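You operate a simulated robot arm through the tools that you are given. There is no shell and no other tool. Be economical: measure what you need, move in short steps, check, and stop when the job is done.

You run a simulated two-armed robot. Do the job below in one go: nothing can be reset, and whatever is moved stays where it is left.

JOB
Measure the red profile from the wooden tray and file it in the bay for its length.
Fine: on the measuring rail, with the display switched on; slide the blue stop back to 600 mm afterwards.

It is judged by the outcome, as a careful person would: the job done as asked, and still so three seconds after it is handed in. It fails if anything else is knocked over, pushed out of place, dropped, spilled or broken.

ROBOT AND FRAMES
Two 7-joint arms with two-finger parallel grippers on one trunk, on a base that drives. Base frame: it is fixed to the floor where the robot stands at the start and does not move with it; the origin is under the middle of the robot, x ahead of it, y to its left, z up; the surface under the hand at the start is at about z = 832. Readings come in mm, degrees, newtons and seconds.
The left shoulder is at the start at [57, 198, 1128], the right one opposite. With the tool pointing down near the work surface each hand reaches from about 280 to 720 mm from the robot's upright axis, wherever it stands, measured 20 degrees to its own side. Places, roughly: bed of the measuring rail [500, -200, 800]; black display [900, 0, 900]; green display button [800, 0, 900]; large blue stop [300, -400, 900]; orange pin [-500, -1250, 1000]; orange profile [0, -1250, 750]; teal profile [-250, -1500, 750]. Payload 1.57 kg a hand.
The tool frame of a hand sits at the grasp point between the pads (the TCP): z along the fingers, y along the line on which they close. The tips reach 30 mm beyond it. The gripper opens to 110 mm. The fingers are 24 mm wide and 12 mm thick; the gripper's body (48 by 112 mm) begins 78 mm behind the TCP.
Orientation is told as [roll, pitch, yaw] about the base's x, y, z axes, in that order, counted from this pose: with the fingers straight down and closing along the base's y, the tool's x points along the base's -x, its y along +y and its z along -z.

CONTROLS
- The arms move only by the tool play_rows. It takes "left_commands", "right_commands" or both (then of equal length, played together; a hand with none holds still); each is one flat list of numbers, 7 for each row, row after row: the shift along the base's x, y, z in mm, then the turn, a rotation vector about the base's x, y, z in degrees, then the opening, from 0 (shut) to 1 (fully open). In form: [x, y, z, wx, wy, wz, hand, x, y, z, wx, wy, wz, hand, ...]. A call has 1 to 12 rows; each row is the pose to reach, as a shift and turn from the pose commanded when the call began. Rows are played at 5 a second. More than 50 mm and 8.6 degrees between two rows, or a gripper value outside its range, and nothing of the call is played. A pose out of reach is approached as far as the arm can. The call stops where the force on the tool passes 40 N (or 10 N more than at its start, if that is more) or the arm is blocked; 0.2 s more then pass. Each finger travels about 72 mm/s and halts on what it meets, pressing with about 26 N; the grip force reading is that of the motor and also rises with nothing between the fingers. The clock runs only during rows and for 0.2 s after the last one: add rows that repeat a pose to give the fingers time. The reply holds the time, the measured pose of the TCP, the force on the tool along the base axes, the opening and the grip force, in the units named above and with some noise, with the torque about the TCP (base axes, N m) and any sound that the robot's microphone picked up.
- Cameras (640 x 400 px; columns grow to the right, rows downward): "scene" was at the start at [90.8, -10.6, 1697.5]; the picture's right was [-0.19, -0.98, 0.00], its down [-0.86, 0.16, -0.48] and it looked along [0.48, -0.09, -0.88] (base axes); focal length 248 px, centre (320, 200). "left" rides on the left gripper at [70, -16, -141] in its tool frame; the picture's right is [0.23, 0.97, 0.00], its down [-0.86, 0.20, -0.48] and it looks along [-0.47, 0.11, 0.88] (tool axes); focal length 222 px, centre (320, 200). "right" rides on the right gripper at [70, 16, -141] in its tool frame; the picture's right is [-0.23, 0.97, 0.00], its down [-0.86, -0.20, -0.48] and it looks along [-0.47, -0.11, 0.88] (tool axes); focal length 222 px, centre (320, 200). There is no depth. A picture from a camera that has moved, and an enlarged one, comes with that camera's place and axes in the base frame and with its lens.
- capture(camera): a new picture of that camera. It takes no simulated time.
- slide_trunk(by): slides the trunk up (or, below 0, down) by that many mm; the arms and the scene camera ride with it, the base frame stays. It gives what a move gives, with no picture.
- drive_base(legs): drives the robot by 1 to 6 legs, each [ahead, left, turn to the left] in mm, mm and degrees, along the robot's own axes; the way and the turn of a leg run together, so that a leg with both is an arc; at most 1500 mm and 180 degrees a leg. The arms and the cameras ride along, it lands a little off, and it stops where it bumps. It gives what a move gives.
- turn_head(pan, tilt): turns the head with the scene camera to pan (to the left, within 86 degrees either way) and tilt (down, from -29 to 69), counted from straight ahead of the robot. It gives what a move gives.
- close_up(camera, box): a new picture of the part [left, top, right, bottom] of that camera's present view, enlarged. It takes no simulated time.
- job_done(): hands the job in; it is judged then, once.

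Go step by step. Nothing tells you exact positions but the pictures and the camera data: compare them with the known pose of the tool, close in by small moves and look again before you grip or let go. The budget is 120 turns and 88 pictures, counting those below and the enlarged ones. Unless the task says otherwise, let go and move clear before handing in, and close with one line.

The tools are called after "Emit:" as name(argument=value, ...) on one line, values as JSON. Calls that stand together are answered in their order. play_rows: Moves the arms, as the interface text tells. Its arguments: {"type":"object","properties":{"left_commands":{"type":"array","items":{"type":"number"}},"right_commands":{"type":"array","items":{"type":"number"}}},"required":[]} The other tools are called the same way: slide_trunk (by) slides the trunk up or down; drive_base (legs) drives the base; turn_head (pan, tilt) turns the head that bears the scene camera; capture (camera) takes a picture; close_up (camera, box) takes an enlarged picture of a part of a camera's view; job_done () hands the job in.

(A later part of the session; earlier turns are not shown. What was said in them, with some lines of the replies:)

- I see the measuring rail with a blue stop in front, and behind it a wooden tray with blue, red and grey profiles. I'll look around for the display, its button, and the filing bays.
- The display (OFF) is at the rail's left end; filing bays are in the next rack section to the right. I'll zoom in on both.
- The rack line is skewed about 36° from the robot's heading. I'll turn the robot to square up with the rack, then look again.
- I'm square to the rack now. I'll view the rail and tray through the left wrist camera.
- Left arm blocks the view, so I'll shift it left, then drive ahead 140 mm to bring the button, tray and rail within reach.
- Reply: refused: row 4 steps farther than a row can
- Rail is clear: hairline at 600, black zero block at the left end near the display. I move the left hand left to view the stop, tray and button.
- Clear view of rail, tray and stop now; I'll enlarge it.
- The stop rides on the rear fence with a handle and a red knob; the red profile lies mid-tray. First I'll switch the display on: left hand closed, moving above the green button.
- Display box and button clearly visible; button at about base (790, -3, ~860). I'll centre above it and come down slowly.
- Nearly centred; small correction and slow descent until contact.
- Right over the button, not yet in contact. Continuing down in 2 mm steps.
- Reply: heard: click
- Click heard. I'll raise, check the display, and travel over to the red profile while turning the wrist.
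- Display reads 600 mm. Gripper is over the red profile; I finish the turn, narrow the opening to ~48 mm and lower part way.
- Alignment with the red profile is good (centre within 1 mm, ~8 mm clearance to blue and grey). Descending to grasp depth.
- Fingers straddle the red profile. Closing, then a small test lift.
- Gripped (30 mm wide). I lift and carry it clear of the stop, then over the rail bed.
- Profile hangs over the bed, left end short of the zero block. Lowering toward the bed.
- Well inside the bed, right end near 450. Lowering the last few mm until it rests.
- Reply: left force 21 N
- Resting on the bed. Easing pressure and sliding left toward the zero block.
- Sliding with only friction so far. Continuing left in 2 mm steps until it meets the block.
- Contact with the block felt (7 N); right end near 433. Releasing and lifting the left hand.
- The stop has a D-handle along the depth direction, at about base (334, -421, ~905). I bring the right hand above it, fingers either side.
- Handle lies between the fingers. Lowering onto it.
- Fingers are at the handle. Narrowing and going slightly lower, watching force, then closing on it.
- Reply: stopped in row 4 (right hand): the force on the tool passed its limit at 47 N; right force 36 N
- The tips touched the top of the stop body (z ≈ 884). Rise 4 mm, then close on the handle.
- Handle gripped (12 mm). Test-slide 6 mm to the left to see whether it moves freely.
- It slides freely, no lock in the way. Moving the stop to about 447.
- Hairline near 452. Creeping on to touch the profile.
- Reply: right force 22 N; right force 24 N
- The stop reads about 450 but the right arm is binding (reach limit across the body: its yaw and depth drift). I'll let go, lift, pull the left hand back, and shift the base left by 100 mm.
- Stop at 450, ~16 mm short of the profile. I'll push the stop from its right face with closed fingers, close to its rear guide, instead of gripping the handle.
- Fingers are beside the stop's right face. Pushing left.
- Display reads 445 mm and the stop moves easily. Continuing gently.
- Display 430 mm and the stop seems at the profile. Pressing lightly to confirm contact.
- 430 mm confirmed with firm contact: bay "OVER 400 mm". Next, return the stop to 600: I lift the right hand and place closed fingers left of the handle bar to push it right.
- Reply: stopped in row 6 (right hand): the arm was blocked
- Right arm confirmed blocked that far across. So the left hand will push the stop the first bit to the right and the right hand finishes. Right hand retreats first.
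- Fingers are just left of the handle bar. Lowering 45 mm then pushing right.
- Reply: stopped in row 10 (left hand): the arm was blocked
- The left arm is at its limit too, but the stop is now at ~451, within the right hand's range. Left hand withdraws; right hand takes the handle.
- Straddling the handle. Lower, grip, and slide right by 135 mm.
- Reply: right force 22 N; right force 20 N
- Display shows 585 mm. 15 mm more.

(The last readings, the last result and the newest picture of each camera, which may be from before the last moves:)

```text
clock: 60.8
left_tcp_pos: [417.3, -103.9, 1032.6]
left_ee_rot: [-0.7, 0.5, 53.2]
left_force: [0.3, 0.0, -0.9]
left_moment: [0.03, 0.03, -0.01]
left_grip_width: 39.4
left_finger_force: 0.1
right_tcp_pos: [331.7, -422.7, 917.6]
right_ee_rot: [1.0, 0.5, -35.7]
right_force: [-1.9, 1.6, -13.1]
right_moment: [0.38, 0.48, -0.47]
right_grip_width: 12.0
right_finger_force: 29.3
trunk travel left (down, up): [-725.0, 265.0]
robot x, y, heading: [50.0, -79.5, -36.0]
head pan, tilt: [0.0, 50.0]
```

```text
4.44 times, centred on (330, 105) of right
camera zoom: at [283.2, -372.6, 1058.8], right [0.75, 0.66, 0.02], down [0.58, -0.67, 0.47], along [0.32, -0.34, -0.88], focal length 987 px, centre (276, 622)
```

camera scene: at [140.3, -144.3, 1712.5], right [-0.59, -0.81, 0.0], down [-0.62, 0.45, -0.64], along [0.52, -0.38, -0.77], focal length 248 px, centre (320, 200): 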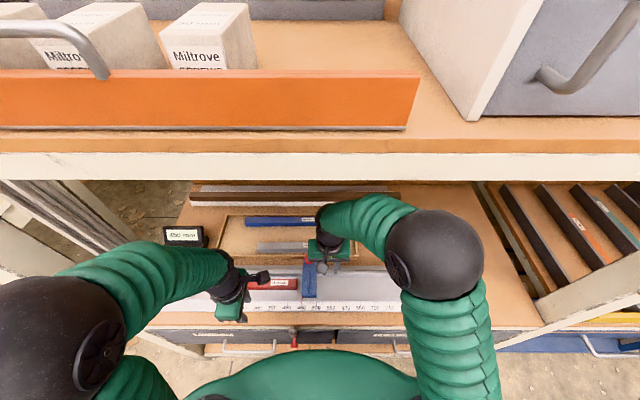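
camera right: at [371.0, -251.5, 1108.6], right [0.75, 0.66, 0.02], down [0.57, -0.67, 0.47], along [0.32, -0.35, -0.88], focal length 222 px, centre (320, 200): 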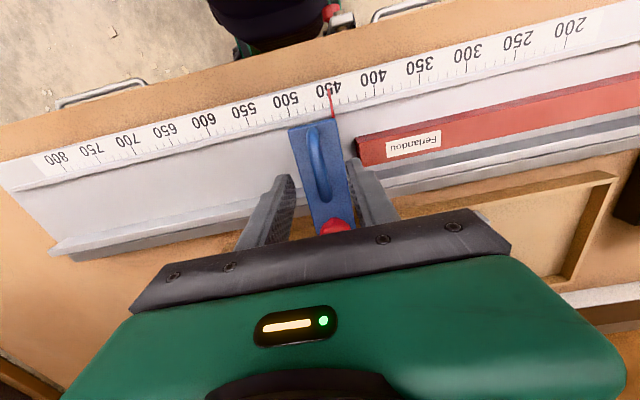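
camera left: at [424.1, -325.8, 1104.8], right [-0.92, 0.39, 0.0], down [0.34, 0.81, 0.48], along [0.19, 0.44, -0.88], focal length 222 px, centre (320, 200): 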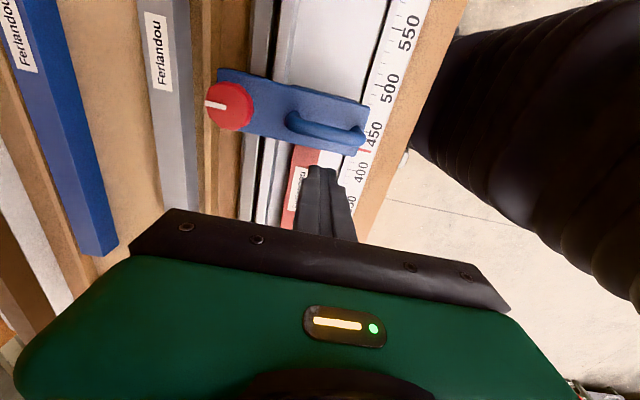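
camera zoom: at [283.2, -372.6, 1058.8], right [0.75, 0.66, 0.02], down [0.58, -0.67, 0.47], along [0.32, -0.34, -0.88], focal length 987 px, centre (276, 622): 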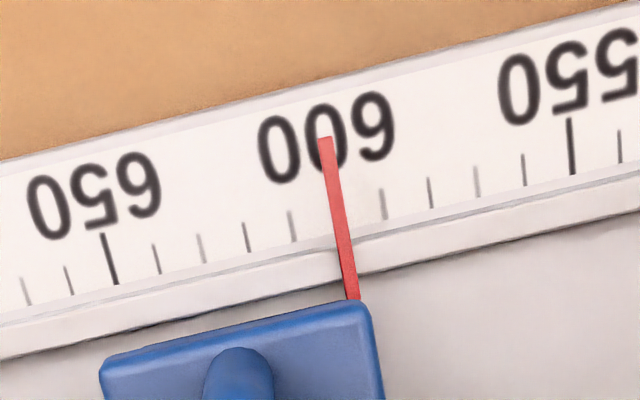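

Stop is at 600 exactly (display and scale). I release the handle, lift the right hand clear, and bring the left hand back above the profile.

Emit:
play_rows(right_commands=[0, 0, -1.5, 0, 0, 0, 0.02, 0, 0, -1, 0, 0, 0, 0.35, 0, 0, -1, 0, 0, 0, 0.4, 0, 0, 30, 0, 0, 0, 0.4, 0, 0, 75, 0, 0, 0, 0.4, 0, 0, 120, 0, 0, 0, 0.4])

Emit:
play_rows(left_commands=[41, 1, -5, 0.3, -0.2, 0.5, 0.45, 82, 2, -10, 0.7, -0.5, 1, 0.45, 123, 2, -20, 0.7, -0.5, 1, 0.45, 168, 3, -30, 0.7, -0.5, 1, 0.45, 168, 3, -70, 0.7, -0.5, 1, 0.45])

Emit:
capture(camera="left")

Emit:
close_up(camera="scene", box=[150, 210, 450, 330])

```text
clock: 62.2
left_tcp_pos: [416.6, -103.1, 1032.9]
left_ee_rot: [-0.9, 0.6, 53.1]
left_force: [0.1, 0.2, 0.1]
left_moment: [-0.06, -0.01, 0.02]
left_grip_width: 39.4
left_finger_force: 0.1
right_tcp_pos: [330.1, -421.4, 1037.5]
right_ee_rot: [1.1, 0.4, -35.7]
right_force: [0.1, -0.7, 0.1]
right_moment: [-0.02, -0.02, 0.01]
right_grip_width: 44.0
right_finger_force: 0.1
trunk travel left (down, up): [-725.0, 265.0]
robot x, y, heading: [50.5, -78.4, -35.7]
head pan, tilt: [0.0, 50.0]
```

```text
clock: 63.4
left_tcp_pos: [588.0, -99.8, 961.0]
left_ee_rot: [-0.9, -0.1, 54.1]
left_force: [-0.1, -1.2, 0.7]
left_moment: [0.03, 0.01, -0.01]
left_grip_width: 49.6
left_finger_force: 0.0
right_tcp_pos: [331.5, -422.5, 1036.4]
right_ee_rot: [1.0, 0.3, -35.6]
right_force: [-0.4, 1.0, 0.0]
right_moment: [0.02, 0.04, 0.02]
right_grip_width: 44.1
right_finger_force: 0.1
trunk travel left (down, up): [-725.0, 265.0]
robot x, y, heading: [50.8, -83.7, -35.5]
head pan, tilt: [0.0, 50.0]
```

```text
25 pictures are left
camera left: at [557.8, -166.3, 1104.2], right [-0.92, 0.39, -0.01], down [0.33, 0.81, 0.48], along [0.2, 0.44, -0.88], focal length 222 px, centre (320, 200)
```

left: 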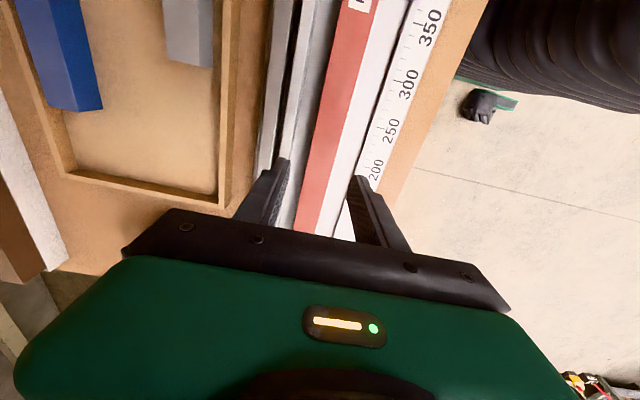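

```text
2.13 times, centred on (300, 270) of scene
camera zoom: at [146.0, -145.8, 1712.1], right [-0.59, -0.81, 0.0], down [-0.62, 0.45, -0.64], along [0.52, -0.38, -0.77], focal length 528 px, centre (363, 51)
```

zoom: 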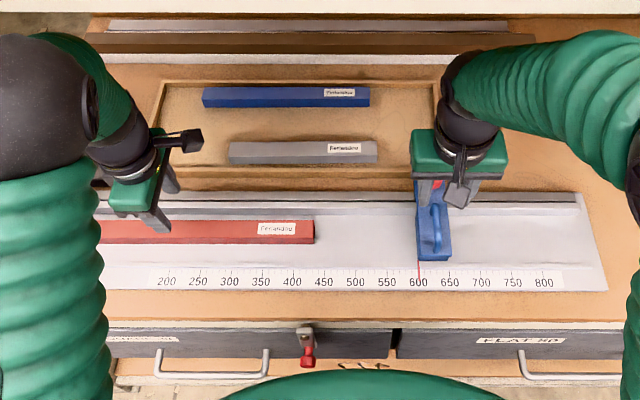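

Stop stays at 600. Descending on the profile, gripping and lifting.

Emit:
play_rows(left_commands=[-1.6, 1.2, -25, 0, 0, 0, 0.37, -1.6, 1.2, -50, 0, 0, 0, 0.37, -1.6, 1.2, -70, 0, 0, 0, 0.37, -1.6, 1.2, -77, 0, 0, 0, 0.37, -1.6, 1.2, -77, 0, 0, 0, 0.1, -1.6, 1.2, -77, 0, 0, 0, 0.1, -1.6, 1.2, -77, 0, 0, 0, 0.1, -1.6, 1.2, -60, 0, 0, 0, 0.1, -1.6, 1.2, -20, 0, 0, 0, 0.1, -1.6, 1.2, 20, 0, 0, 0, 0.1, -1.6, 1.2, 50, 0, 0, 0, 0.1])

Emit:
capture(camera="scene")

```text
clock: 65.8
left_tcp_pos: [583.6, -98.4, 1011.5]
left_ee_rot: [-0.9, -0.2, 54.1]
left_force: [-0.2, -0.1, -2.9]
left_moment: [0.02, 0.0, 0.04]
left_grip_width: 29.6
left_finger_force: 26.5
right_tcp_pos: [331.6, -423.3, 1037.8]
right_ee_rot: [1.0, 0.3, -35.7]
right_force: [-0.4, 0.2, 0.2]
right_moment: [0.04, 0.01, 0.01]
right_grip_width: 44.2
right_finger_force: 0.0
trunk travel left (down, up): [-725.0, 265.0]
robot x, y, heading: [52.7, -86.4, -36.0]
head pan, tilt: [0.0, 50.0]
```

```text
23 pictures are left
camera scene: at [143.2, -145.6, 1712.2], right [-0.59, -0.81, 0.0], down [-0.62, 0.45, -0.64], along [0.52, -0.38, -0.77], focal length 248 px, centre (320, 200)
```

scene: 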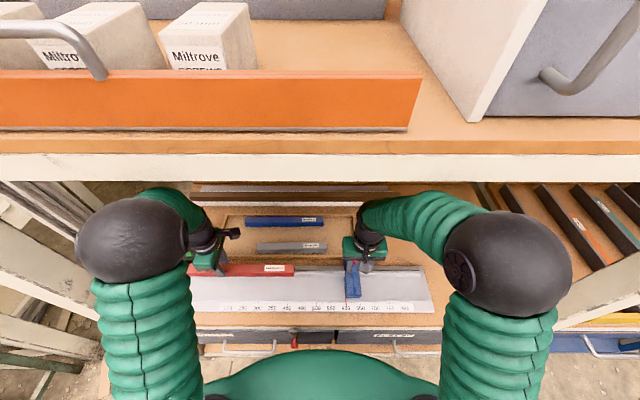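

Profile held. Retract the right hand to its rest area and pull the left hand with the profile back toward the robot.

Emit:
play_rows(right_commands=[0, 0, 40, 0, 0, 0, 0.4, -35, -25, 60, 0, 0, 0, 0.4, -70, -49, 80, 0, 0, 0, 0.4, -105, -74, 100, 0, 0, 0, 0.4, -140, -98, 121, 0, 0, 0, 0.4, -175, -123, 121, 0, 0, 0, 0.4, -209, -147, 121, 0, 0, 0, 0.4])

Emit:
play_rows(left_commands=[-41, 0, 10, 0, 0, 0, 0.1, -82, -1, 20, 0, 0, 0, 0.1, -123, -3, 30, 0, 0, 0, 0.1, -164, -5, 40, 0, 0, 0, 0.1])

Emit:
drive_base(legs=[[-230, 0, 0], [0, -900, 0]])

Emit:
turn_head(pan=-15, tilt=45)

Emit:
capture(camera="scene")

```text
clock: 67.4
left_tcp_pos: [583.2, -101.1, 1012.1]
left_ee_rot: [-0.8, -0.3, 54.1]
left_force: [-1.5, -1.0, -2.7]
left_moment: [0.01, -0.01, 0.02]
left_grip_width: 29.6
left_finger_force: 25.9
right_tcp_pos: [121.0, -572.1, 1157.4]
right_ee_rot: [1.0, 0.4, -35.6]
right_force: [1.0, 0.7, 0.6]
right_moment: [0.0, -0.02, 0.01]
right_grip_width: 44.2
right_finger_force: 0.1
trunk travel left (down, up): [-725.0, 265.0]
robot x, y, heading: [47.9, -81.8, -35.9]
head pan, tilt: [0.0, 50.0]
```

```text
clock: 68.4
left_tcp_pos: [416.2, -103.7, 1053.1]
left_ee_rot: [-0.9, -0.3, 54.2]
left_force: [-0.4, -0.7, -1.6]
left_moment: [0.0, -0.02, 0.0]
left_grip_width: 29.7
left_finger_force: 26.1
right_tcp_pos: [120.4, -570.0, 1159.9]
right_ee_rot: [1.1, 0.2, -35.7]
right_force: [-0.7, -0.4, 0.6]
right_moment: [0.04, -0.04, 0.0]
right_grip_width: 44.2
right_finger_force: 0.1
trunk travel left (down, up): [-725.0, 265.0]
robot x, y, heading: [54.0, -78.7, -36.0]
head pan, tilt: [0.0, 50.0]
```

```text
clock: 74.5
left_tcp_pos: [-290.9, -693.6, 1051.9]
left_ee_rot: [-0.7, -0.1, 54.6]
left_force: [0.4, 0.1, -2.1]
left_moment: [0.0, 0.01, 0.0]
left_grip_width: 29.6
left_finger_force: 25.9
right_tcp_pos: [-584.9, -1160.1, 1159.0]
right_ee_rot: [0.9, 0.5, -35.2]
right_force: [-0.4, 0.9, 0.3]
right_moment: [-0.01, 0.0, -0.02]
right_grip_width: 43.9
right_finger_force: 0.0
trunk travel left (down, up): [-725.0, 265.0]
robot x, y, heading: [-661.2, -673.1, -35.7]
head pan, tilt: [0.0, 50.0]
```

```text
clock: 75.2
left_tcp_pos: [-292.2, -695.3, 1051.9]
left_ee_rot: [-0.8, -0.2, 54.6]
left_force: [0.3, -0.2, -2.1]
left_moment: [0.0, 0.0, 0.0]
left_grip_width: 29.6
left_finger_force: 25.8
right_tcp_pos: [-586.5, -1161.1, 1158.3]
right_ee_rot: [1.0, 0.3, -35.2]
right_force: [0.2, 0.1, -0.4]
right_moment: [0.0, 0.0, -0.02]
right_grip_width: 44.2
right_finger_force: 0.0
trunk travel left (down, up): [-725.0, 265.0]
robot x, y, heading: [-656.2, -673.5, -35.6]
head pan, tilt: [-15.0, 45.0]
```

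```text
22 pictures are left
camera scene: at [-578.8, -755.2, 1719.2], right [-0.77, -0.64, 0.0], down [-0.45, 0.55, -0.71], along [0.45, -0.55, -0.71], focal length 248 px, centre (320, 200)
```

scene: 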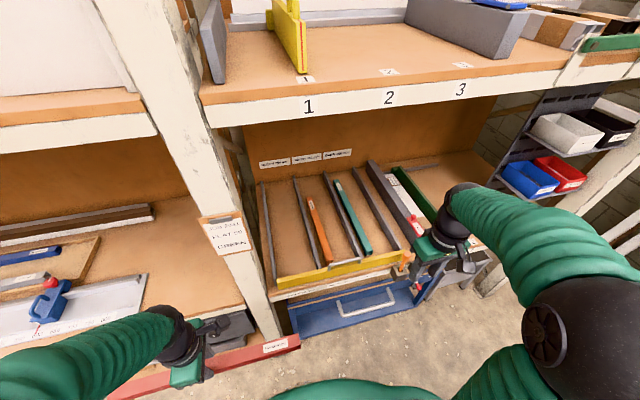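

I see the bays: three slots with a yellow bar across the front and an orange pin at its right end. Zooming.

Emit:
close_up(camera="scene", box=[240, 140, 440, 320])

Emit:
capture(camera="right")

```text
2.22 times, centred on (340, 230) of scene
camera zoom: at [-578.8, -755.2, 1719.2], right [-0.77, -0.64, 0.0], down [-0.45, 0.55, -0.71], along [0.45, -0.55, -0.71], focal length 550 px, centre (276, 133)
```

zoom: 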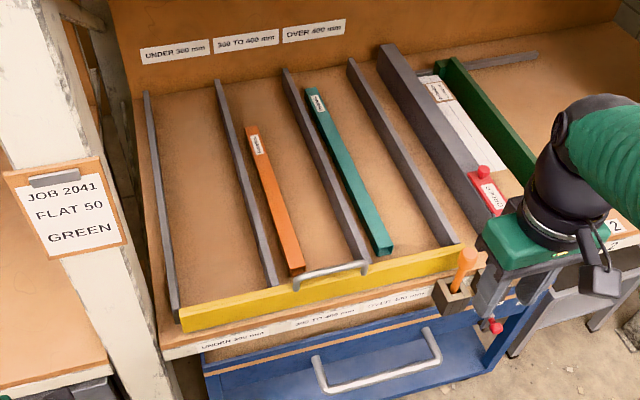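

```text
20 pictures are left
camera right: at [-634.1, -1111.0, 1299.9], right [0.75, 0.66, 0.02], down [0.58, -0.67, 0.47], along [0.32, -0.34, -0.88], focal length 222 px, centre (320, 200)
```

right: 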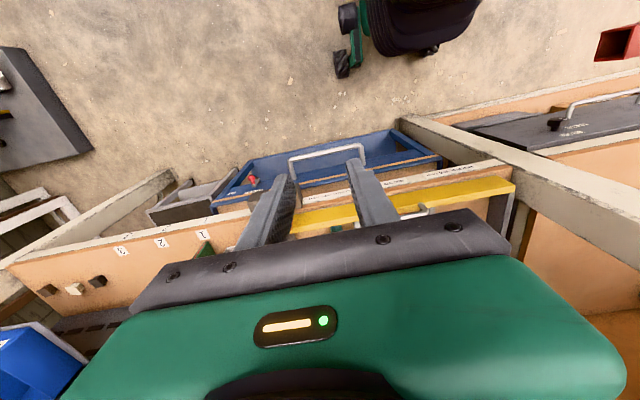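

Bay "OVER 400" is the right slot holding the teal profile; plenty of room to its right, between teal and the next divider (about Y -1350 in rack coordinates). The profile can be lowered in over the yellow bar. I pull the right hand back a bit and drive further right.

Emit:
play_rows(right_commands=[-32, 23, 0, 0, 0, 0, 0.4, -65, 47, 0, 0, 0, 0, 0.4])

Emit:
drive_base(legs=[[0, -570, 0]])

Emit:
turn_head(pan=10, tilt=45)

Emit:
capture(camera="scene")

```text
clock: 75.8
left_tcp_pos: [-295.2, -693.6, 1054.2]
left_ee_rot: [-1.0, -0.3, 54.6]
left_force: [-0.2, 0.8, -2.6]
left_moment: [-0.01, -0.03, 0.0]
left_grip_width: 29.6
left_finger_force: 25.9
right_tcp_pos: [-654.9, -1113.3, 1159.9]
right_ee_rot: [1.0, 0.2, -35.2]
right_force: [-0.3, 0.1, 0.8]
right_moment: [-0.01, -0.03, 0.04]
right_grip_width: 44.0
right_finger_force: 0.0
trunk travel left (down, up): [-725.0, 265.0]
robot x, y, heading: [-655.5, -675.3, -35.6]
head pan, tilt: [-15.0, 45.0]
```

```text
clock: 79.1
left_tcp_pos: [-626.6, -1161.4, 1051.1]
left_ee_rot: [-0.7, -0.1, 54.4]
left_force: [-0.3, 0.1, -1.8]
left_moment: [-0.01, 0.02, -0.01]
left_grip_width: 29.6
left_finger_force: 25.4
right_tcp_pos: [-986.6, -1578.6, 1159.5]
right_ee_rot: [0.8, 0.4, -35.5]
right_force: [0.4, 1.1, 0.2]
right_moment: [0.01, 0.03, 0.0]
right_grip_width: 44.1
right_finger_force: 0.0
trunk travel left (down, up): [-725.0, 265.0]
robot x, y, heading: [-994.1, -1139.4, -35.8]
head pan, tilt: [-15.0, 45.0]
```

```text
clock: 80.0
left_tcp_pos: [-628.0, -1162.2, 1052.2]
left_ee_rot: [-0.8, -0.1, 54.4]
left_force: [-0.8, 0.0, -2.4]
left_moment: [0.0, 0.01, 0.01]
left_grip_width: 29.6
left_finger_force: 26.5
right_tcp_pos: [-987.5, -1580.2, 1158.1]
right_ee_rot: [0.9, 0.2, -35.4]
right_force: [0.4, 0.3, -0.1]
right_moment: [0.0, -0.01, -0.02]
right_grip_width: 43.9
right_finger_force: 0.2
trunk travel left (down, up): [-725.0, 265.0]
robot x, y, heading: [-994.6, -1144.1, -35.5]
head pan, tilt: [10.0, 45.0]
```

```text
19 pictures are left
camera scene: at [-892.7, -1193.8, 1719.2], right [-0.44, -0.9, 0.0], down [-0.64, 0.31, -0.71], along [0.64, -0.31, -0.71], focal length 248 px, centre (320, 200)
```

scene: 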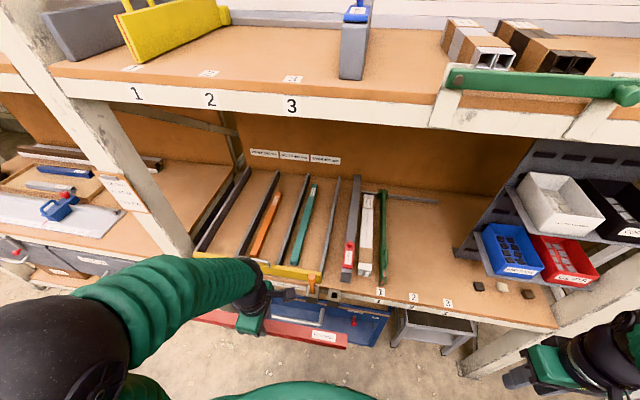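

Emit:
close_up(camera="scene", box=[180, 140, 400, 320])

```text
2.22 times, centred on (290, 230) of scene
camera zoom: at [-892.7, -1193.8, 1719.2], right [-0.44, -0.9, 0.0], down [-0.64, 0.31, -0.71], along [0.64, -0.31, -0.71], focal length 550 px, centre (387, 133)
```

zoom: 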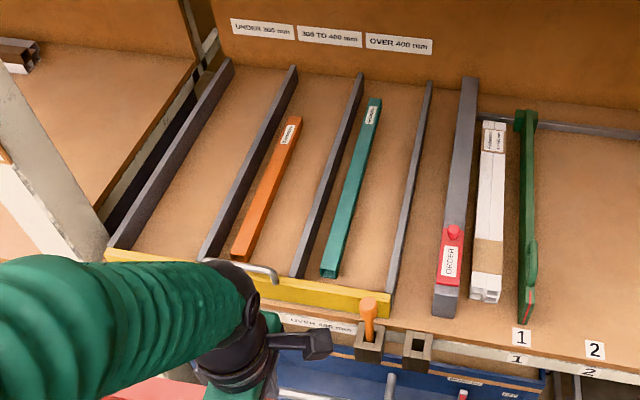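

Free space in the bay runs from the teal edge (~-1315) to the divider (~-1403). I extend the left hand and turn the profile to point into the bay.

Emit:
play_rows(left_commands=[25, -25, 0, 0, 0, -8.2, 0.1, 50, -50, 0, 0, 0, -16.4, 0.1, 75, -76, 0, 0, 0, -24.6, 0.1, 100, -101, 0, 0, 0, -32.8, 0.1, 122.5, -125.7, 0, 0, 0, -41, 0.1, 122.5, -125.7, 0, 0, 0, -49.2, 0.1, 122.5, -125.7, 0, 0, 0, -57.4, 0.1, 122.5, -125.7, 0, 0, 0, -65.6, 0.1, 122.5, -125.7, 0, 0, 0, -73.8, 0.1, 122.5, -125.7, 0, 0, 0, -82, 0.1, 122.5, -125.7, 0, 0, 0, -90.2, 0.1])

Emit:
drive_base(legs=[[150, -20, 0]])

Emit:
capture(camera="scene")

```text
clock: 82.4
left_tcp_pos: [-504.1, -1290.0, 1051.9]
left_ee_rot: [-0.9, -0.2, -36.0]
left_force: [0.2, -1.1, -1.8]
left_moment: [0.01, 0.01, 0.01]
left_grip_width: 29.4
left_finger_force: 26.4
right_tcp_pos: [-988.6, -1581.5, 1157.7]
right_ee_rot: [1.1, 0.4, -35.4]
right_force: [-0.2, 0.3, -0.8]
right_moment: [-0.01, 0.0, 0.0]
right_grip_width: 44.0
right_finger_force: 0.0
trunk travel left (down, up): [-725.0, 265.0]
robot x, y, heading: [-991.3, -1140.1, -36.0]
head pan, tilt: [10.0, 45.0]
```

```text
clock: 83.8
left_tcp_pos: [-395.0, -1391.1, 1053.6]
left_ee_rot: [-1.0, -0.3, -35.9]
left_force: [0.3, -0.9, -1.3]
left_moment: [-0.01, 0.01, 0.01]
left_grip_width: 29.5
left_finger_force: 26.4
right_tcp_pos: [-877.6, -1683.7, 1159.1]
right_ee_rot: [1.0, 0.2, -35.4]
right_force: [0.5, 0.9, 0.9]
right_moment: [-0.01, 0.02, 0.02]
right_grip_width: 44.1
right_finger_force: 0.1
trunk travel left (down, up): [-725.0, 265.0]
robot x, y, heading: [-881.7, -1243.1, -35.9]
head pan, tilt: [10.0, 45.0]
```

```text
17 pictures are left
camera scene: at [-783.1, -1295.3, 1719.5], right [-0.43, -0.9, 0.0], down [-0.64, 0.31, -0.71], along [0.64, -0.31, -0.71], focal length 248 px, centre (320, 200)
```

scene: 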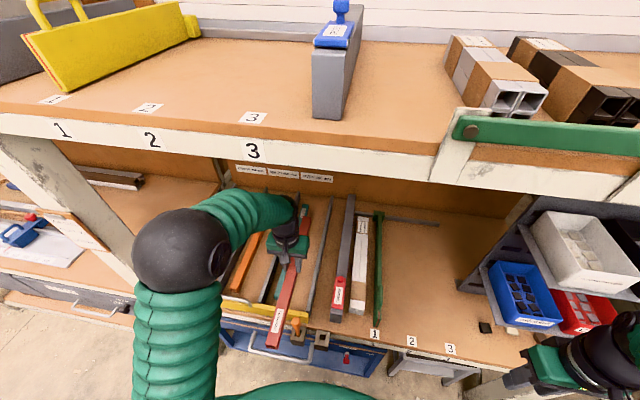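

Aligned in the bay's direction. Extending 180 mm into the bay at height, then checking.

Emit:
play_rows(left_commands=[29, -21, 0, 0, 0, 0, 0.1, 58, -42, -10, 0, 0, 0, 0.1, 87, -63, -20, 0, 0, 0, 0.1, 117, -84.5, -40, 0, 0, 0, 0.1, 146, -105.5, -70, 0, 0, 0, 0.1])

Emit:
close_up(camera="scene", box=[200, 160, 380, 340])

Emit:
capture(camera="left")

```text
clock: 85.0
left_tcp_pos: [-244.0, -1500.0, 982.7]
left_ee_rot: [-0.9, 0.0, -35.7]
left_force: [1.9, 0.2, -1.7]
left_moment: [0.01, 0.02, -0.03]
left_grip_width: 29.5
left_finger_force: 25.9
right_tcp_pos: [-875.3, -1687.4, 1159.0]
right_ee_rot: [1.2, 0.5, -35.4]
right_force: [-0.2, 0.3, 0.6]
right_moment: [0.02, 0.04, 0.0]
right_grip_width: 44.1
right_finger_force: 0.0
trunk travel left (down, up): [-725.0, 265.0]
robot x, y, heading: [-883.9, -1250.0, -35.7]
head pan, tilt: [10.0, 45.0]
```

```text
2.22 times, centred on (290, 250) of scene
camera zoom: at [-777.5, -1303.4, 1718.9], right [-0.43, -0.9, 0.0], down [-0.64, 0.31, -0.7], along [0.63, -0.31, -0.71], focal length 550 px, centre (387, 89)
```

zoom: 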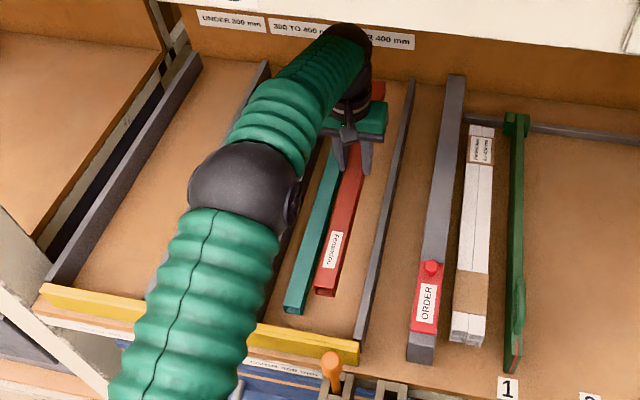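

```text
15 pictures are left
camera left: at [-309.7, -1471.4, 1125.2], right [0.39, 0.92, -0.01], down [0.81, -0.33, 0.48], along [0.43, -0.19, -0.88], focal length 222 px, centre (320, 200)
```

left: 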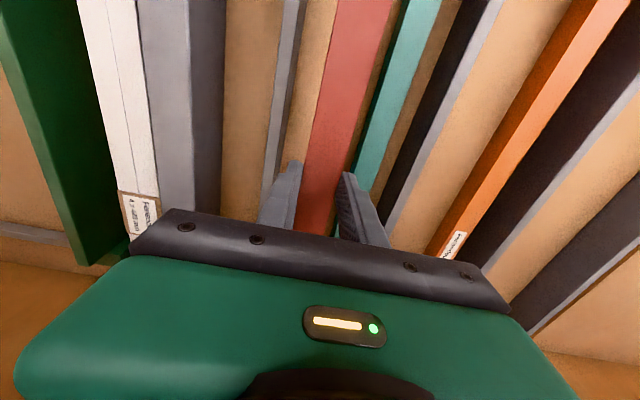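

Position is good: gap to teal and to the divider is >15 mm for the fingers. Lowering most of the way.

Emit:
play_rows(left_commands=[0, 0, -30, 0, 0, 0, 0.1, 0, 0, -60, 0, 0, 0, 0.1, 0, 0, -88, 0, 0, 0, 0.1])

Emit:
capture(camera="left")

Emit:
close_up(camera="scene", box=[200, 160, 380, 340])

```text
clock: 85.8
left_tcp_pos: [-245.1, -1500.9, 895.4]
left_ee_rot: [-0.9, -0.3, -35.8]
left_force: [0.9, 0.2, -2.6]
left_moment: [0.01, 0.01, 0.02]
left_grip_width: 29.4
left_finger_force: 26.3
right_tcp_pos: [-876.4, -1686.0, 1158.7]
right_ee_rot: [1.1, 0.4, -35.4]
right_force: [0.5, -0.7, 0.6]
right_moment: [0.02, 0.02, -0.01]
right_grip_width: 43.8
right_finger_force: 0.1
trunk travel left (down, up): [-725.0, 265.0]
robot x, y, heading: [-887.5, -1245.5, -36.0]
head pan, tilt: [10.0, 45.0]
```

```text
14 pictures are left
camera left: at [-311.2, -1470.1, 1037.9], right [0.39, 0.92, -0.02], down [0.81, -0.33, 0.48], along [0.44, -0.2, -0.88], focal length 222 px, centre (320, 200)
```

left: 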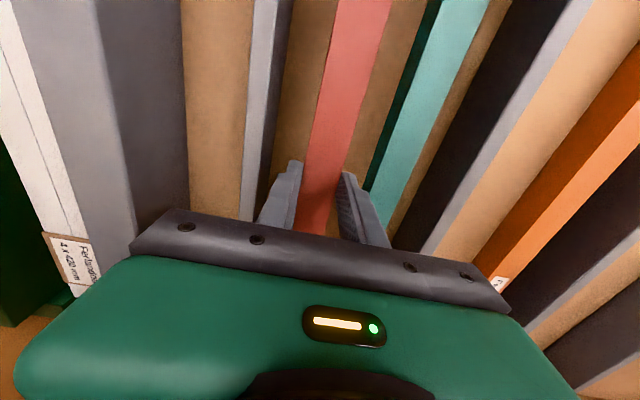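

```text
2.22 times, centred on (290, 250) of scene
camera zoom: at [-779.8, -1301.2, 1719.1], right [-0.43, -0.9, 0.0], down [-0.64, 0.31, -0.71], along [0.64, -0.31, -0.71], focal length 550 px, centre (387, 89)
```

zoom: 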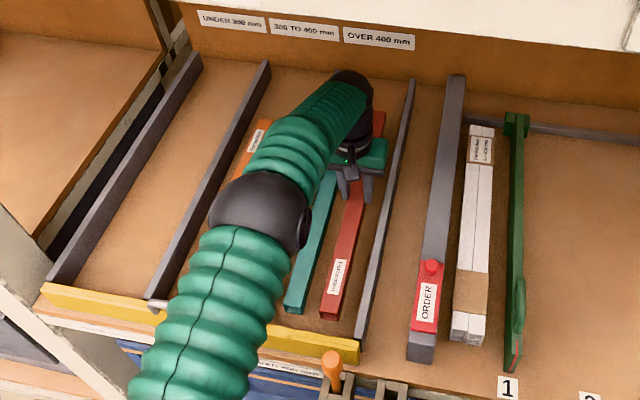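

Well placed between teal and divider, clear of the yellow bar. Creeping down to the floor.

Emit:
play_rows(left_commands=[0, 0, -6, 0, 0, 0, 0.1, 0, 0, -11, 0, 0, 0, 0.1, 0, 0, -15, 0, 0, 0, 0.1, 0, 0, -18, 0, 0, 0, 0.1, 0, 0, -21, 0, 0, 0, 0.1])

```text
clock: 87.0
left_tcp_pos: [-246.4, -1498.4, 873.8]
left_ee_rot: [-0.8, -0.1, -35.8]
left_force: [0.0, 0.3, -1.1]
left_moment: [-0.01, 0.04, -0.02]
left_grip_width: 29.4
left_finger_force: 26.3
right_tcp_pos: [-877.0, -1686.2, 1157.7]
right_ee_rot: [1.1, 0.4, -35.5]
right_force: [0.3, 0.5, -0.3]
right_moment: [-0.01, 0.0, -0.01]
right_grip_width: 43.9
right_finger_force: 0.1
trunk travel left (down, up): [-725.0, 265.0]
robot x, y, heading: [-883.6, -1246.5, -35.7]
head pan, tilt: [10.0, 45.0]
```

Emit:
play_rows(left_commands=[0, 0, -3, 0, 0, 0, 0.1, 0, 0, -6, 0, 0, 0, 0.1, 0, 0, -8, 0, 0, 0, 0.1])

```text
clock: 87.8
left_tcp_pos: [-248.3, -1499.4, 868.7]
left_ee_rot: [-0.8, -0.6, -35.8]
left_force: [3.1, 0.1, 20.4]
left_moment: [0.09, -0.3, 0.03]
left_grip_width: 29.3
left_finger_force: 26.3
right_tcp_pos: [-879.3, -1686.1, 1158.7]
right_ee_rot: [1.2, 0.2, -35.4]
right_force: [0.1, -0.2, 0.2]
right_moment: [0.01, -0.01, -0.04]
right_grip_width: 43.9
right_finger_force: 0.1
trunk travel left (down, up): [-725.0, 265.0]
robot x, y, heading: [-883.5, -1244.6, -36.0]
head pan, tilt: [10.0, 45.0]
```

It rests on the bay floor. Easing pressure, opening, and lifting straight up.

Emit:
play_rows(left_commands=[0, 0, 2.5, 0, 0, 0, 0.1, 0, 0, 2.5, 0, 0, 0, 0.37, 0, 0, 2.5, 0, 0, 0, 0.37, 0, 0, 20, 0, 0, 0, 0.37, 0, 0, 60, 0, 0, 0, 0.37, 0, 0, 105, 0, 0, 0, 0.37, 0, 0, 150, 0, 0, 0, 0.37])

Emit:
close_up(camera="scene", box=[200, 160, 380, 340])

Emit:
capture(camera="left")

```text
clock: 89.4
left_tcp_pos: [-247.4, -1498.5, 1015.5]
left_ee_rot: [-0.8, -0.1, -35.8]
left_force: [0.1, 0.2, -0.5]
left_moment: [-0.01, 0.0, -0.01]
left_grip_width: 40.5
left_finger_force: 0.1
right_tcp_pos: [-878.3, -1685.6, 1158.9]
right_ee_rot: [1.1, 0.2, -35.4]
right_force: [0.2, 0.7, -0.2]
right_moment: [0.0, -0.01, 0.01]
right_grip_width: 44.0
right_finger_force: 0.0
trunk travel left (down, up): [-725.0, 265.0]
robot x, y, heading: [-882.2, -1246.4, -35.8]
head pan, tilt: [10.0, 45.0]
```

```text
2.22 times, centred on (290, 250) of scene
camera zoom: at [-782.1, -1300.7, 1719.1], right [-0.43, -0.9, 0.0], down [-0.64, 0.31, -0.71], along [0.64, -0.31, -0.71], focal length 550 px, centre (387, 89)
```

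zoom: 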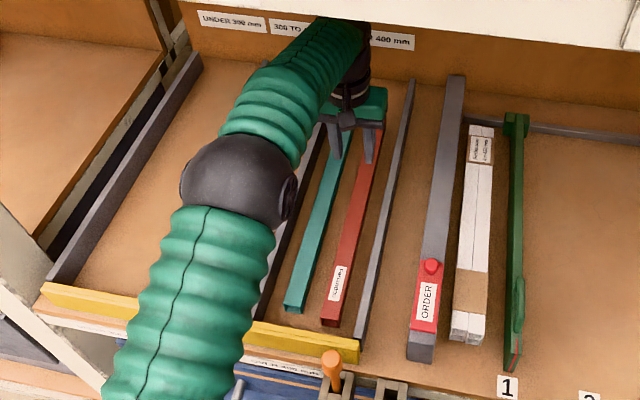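

```text
11 pictures are left
camera left: at [-312.5, -1468.7, 1158.4], right [0.39, 0.92, -0.01], down [0.81, -0.33, 0.48], along [0.44, -0.2, -0.88], focal length 222 px, centre (320, 200)
```

left: 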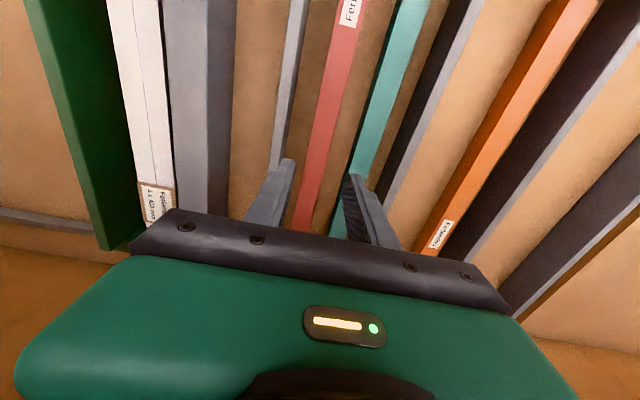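

The profile lies flat in the OVER 400 bay. Withdrawing the arm and backing off, then a final check.

Emit:
play_rows(left_commands=[-32, 23.5, 10, 0, 0, 0, 0.37, -65, 47, 20, 0, 0, 0, 0.37, -97, 70, 30, 0, 0, 0, 0.37, -130, 94, 40, 0, 0, 0, 0.37, -162, 117, 40, 0, 0, 0, 0.37, -194, 141, 40, 0, 0, 0, 0.37])

Emit:
drive_base(legs=[[-150, 0, 0]])

Emit:
turn_head(pan=30, tilt=35)

Emit:
capture(camera="scene")

```text
clock: 90.8
left_tcp_pos: [-442.7, -1355.6, 1056.4]
left_ee_rot: [-0.9, -0.4, -35.8]
left_force: [0.1, -0.1, -0.8]
left_moment: [-0.02, -0.01, 0.0]
left_grip_width: 40.5
left_finger_force: 0.2
right_tcp_pos: [-878.7, -1685.2, 1159.0]
right_ee_rot: [1.2, 0.3, -35.5]
right_force: [0.1, -0.1, 1.3]
right_moment: [0.0, -0.03, -0.02]
right_grip_width: 43.8
right_finger_force: 0.0
trunk travel left (down, up): [-725.0, 265.0]
robot x, y, heading: [-883.2, -1247.3, -35.9]
head pan, tilt: [10.0, 45.0]
```

```text
clock: 92.2
left_tcp_pos: [-560.3, -1271.9, 1054.3]
left_ee_rot: [-0.9, -0.2, -35.7]
left_force: [0.8, 0.5, -0.1]
left_moment: [-0.03, -0.04, -0.01]
left_grip_width: 40.7
left_finger_force: 0.0
right_tcp_pos: [-995.4, -1600.8, 1156.8]
right_ee_rot: [1.1, 0.5, -35.5]
right_force: [0.2, 0.2, -0.1]
right_moment: [0.0, 0.02, 0.02]
right_grip_width: 43.8
right_finger_force: 0.1
trunk travel left (down, up): [-725.0, 265.0]
robot x, y, heading: [-1003.4, -1157.7, -35.6]
head pan, tilt: [10.0, 45.0]
```

```text
clock: 93.0
left_tcp_pos: [-564.0, -1268.6, 1055.8]
left_ee_rot: [-0.8, -0.4, -35.7]
left_force: [-0.1, 0.7, 0.3]
left_moment: [0.0, -0.01, -0.01]
left_grip_width: 40.4
left_finger_force: 0.0
right_tcp_pos: [-998.4, -1598.6, 1159.5]
right_ee_rot: [1.1, 0.4, -35.4]
right_force: [-0.2, 0.1, -0.2]
right_moment: [-0.01, 0.0, 0.02]
right_grip_width: 44.1
right_finger_force: 0.2
trunk travel left (down, up): [-725.0, 265.0]
robot x, y, heading: [-1004.0, -1157.7, -35.6]
head pan, tilt: [30.0, 35.0]
```

```text
10 pictures are left
camera scene: at [-889.3, -1186.4, 1734.1], right [-0.1, -0.99, 0.0], down [-0.57, 0.06, -0.82], along [0.81, -0.08, -0.57], focal length 248 px, centre (320, 200)
```

scene: 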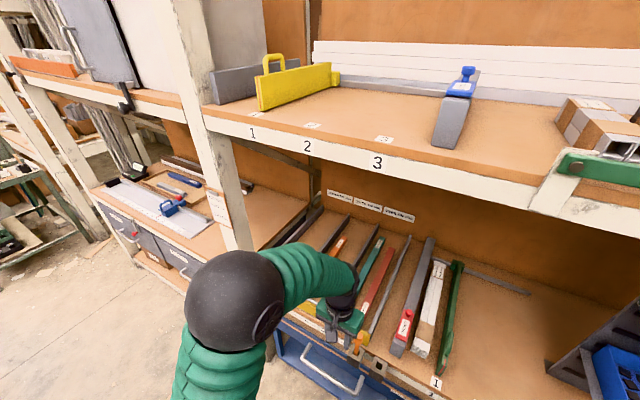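

Red is in the OVER 400 bay next to teal, the stop and tray are as left, and nothing is disturbed. Handing in.

Emit:
job_done()

```text
The job is handed in.
```

The red profile measured 430 mm on the rail with the display on. It is now filed in the "OVER 400 mm" bay, and the blue stop is back at 600 mm.
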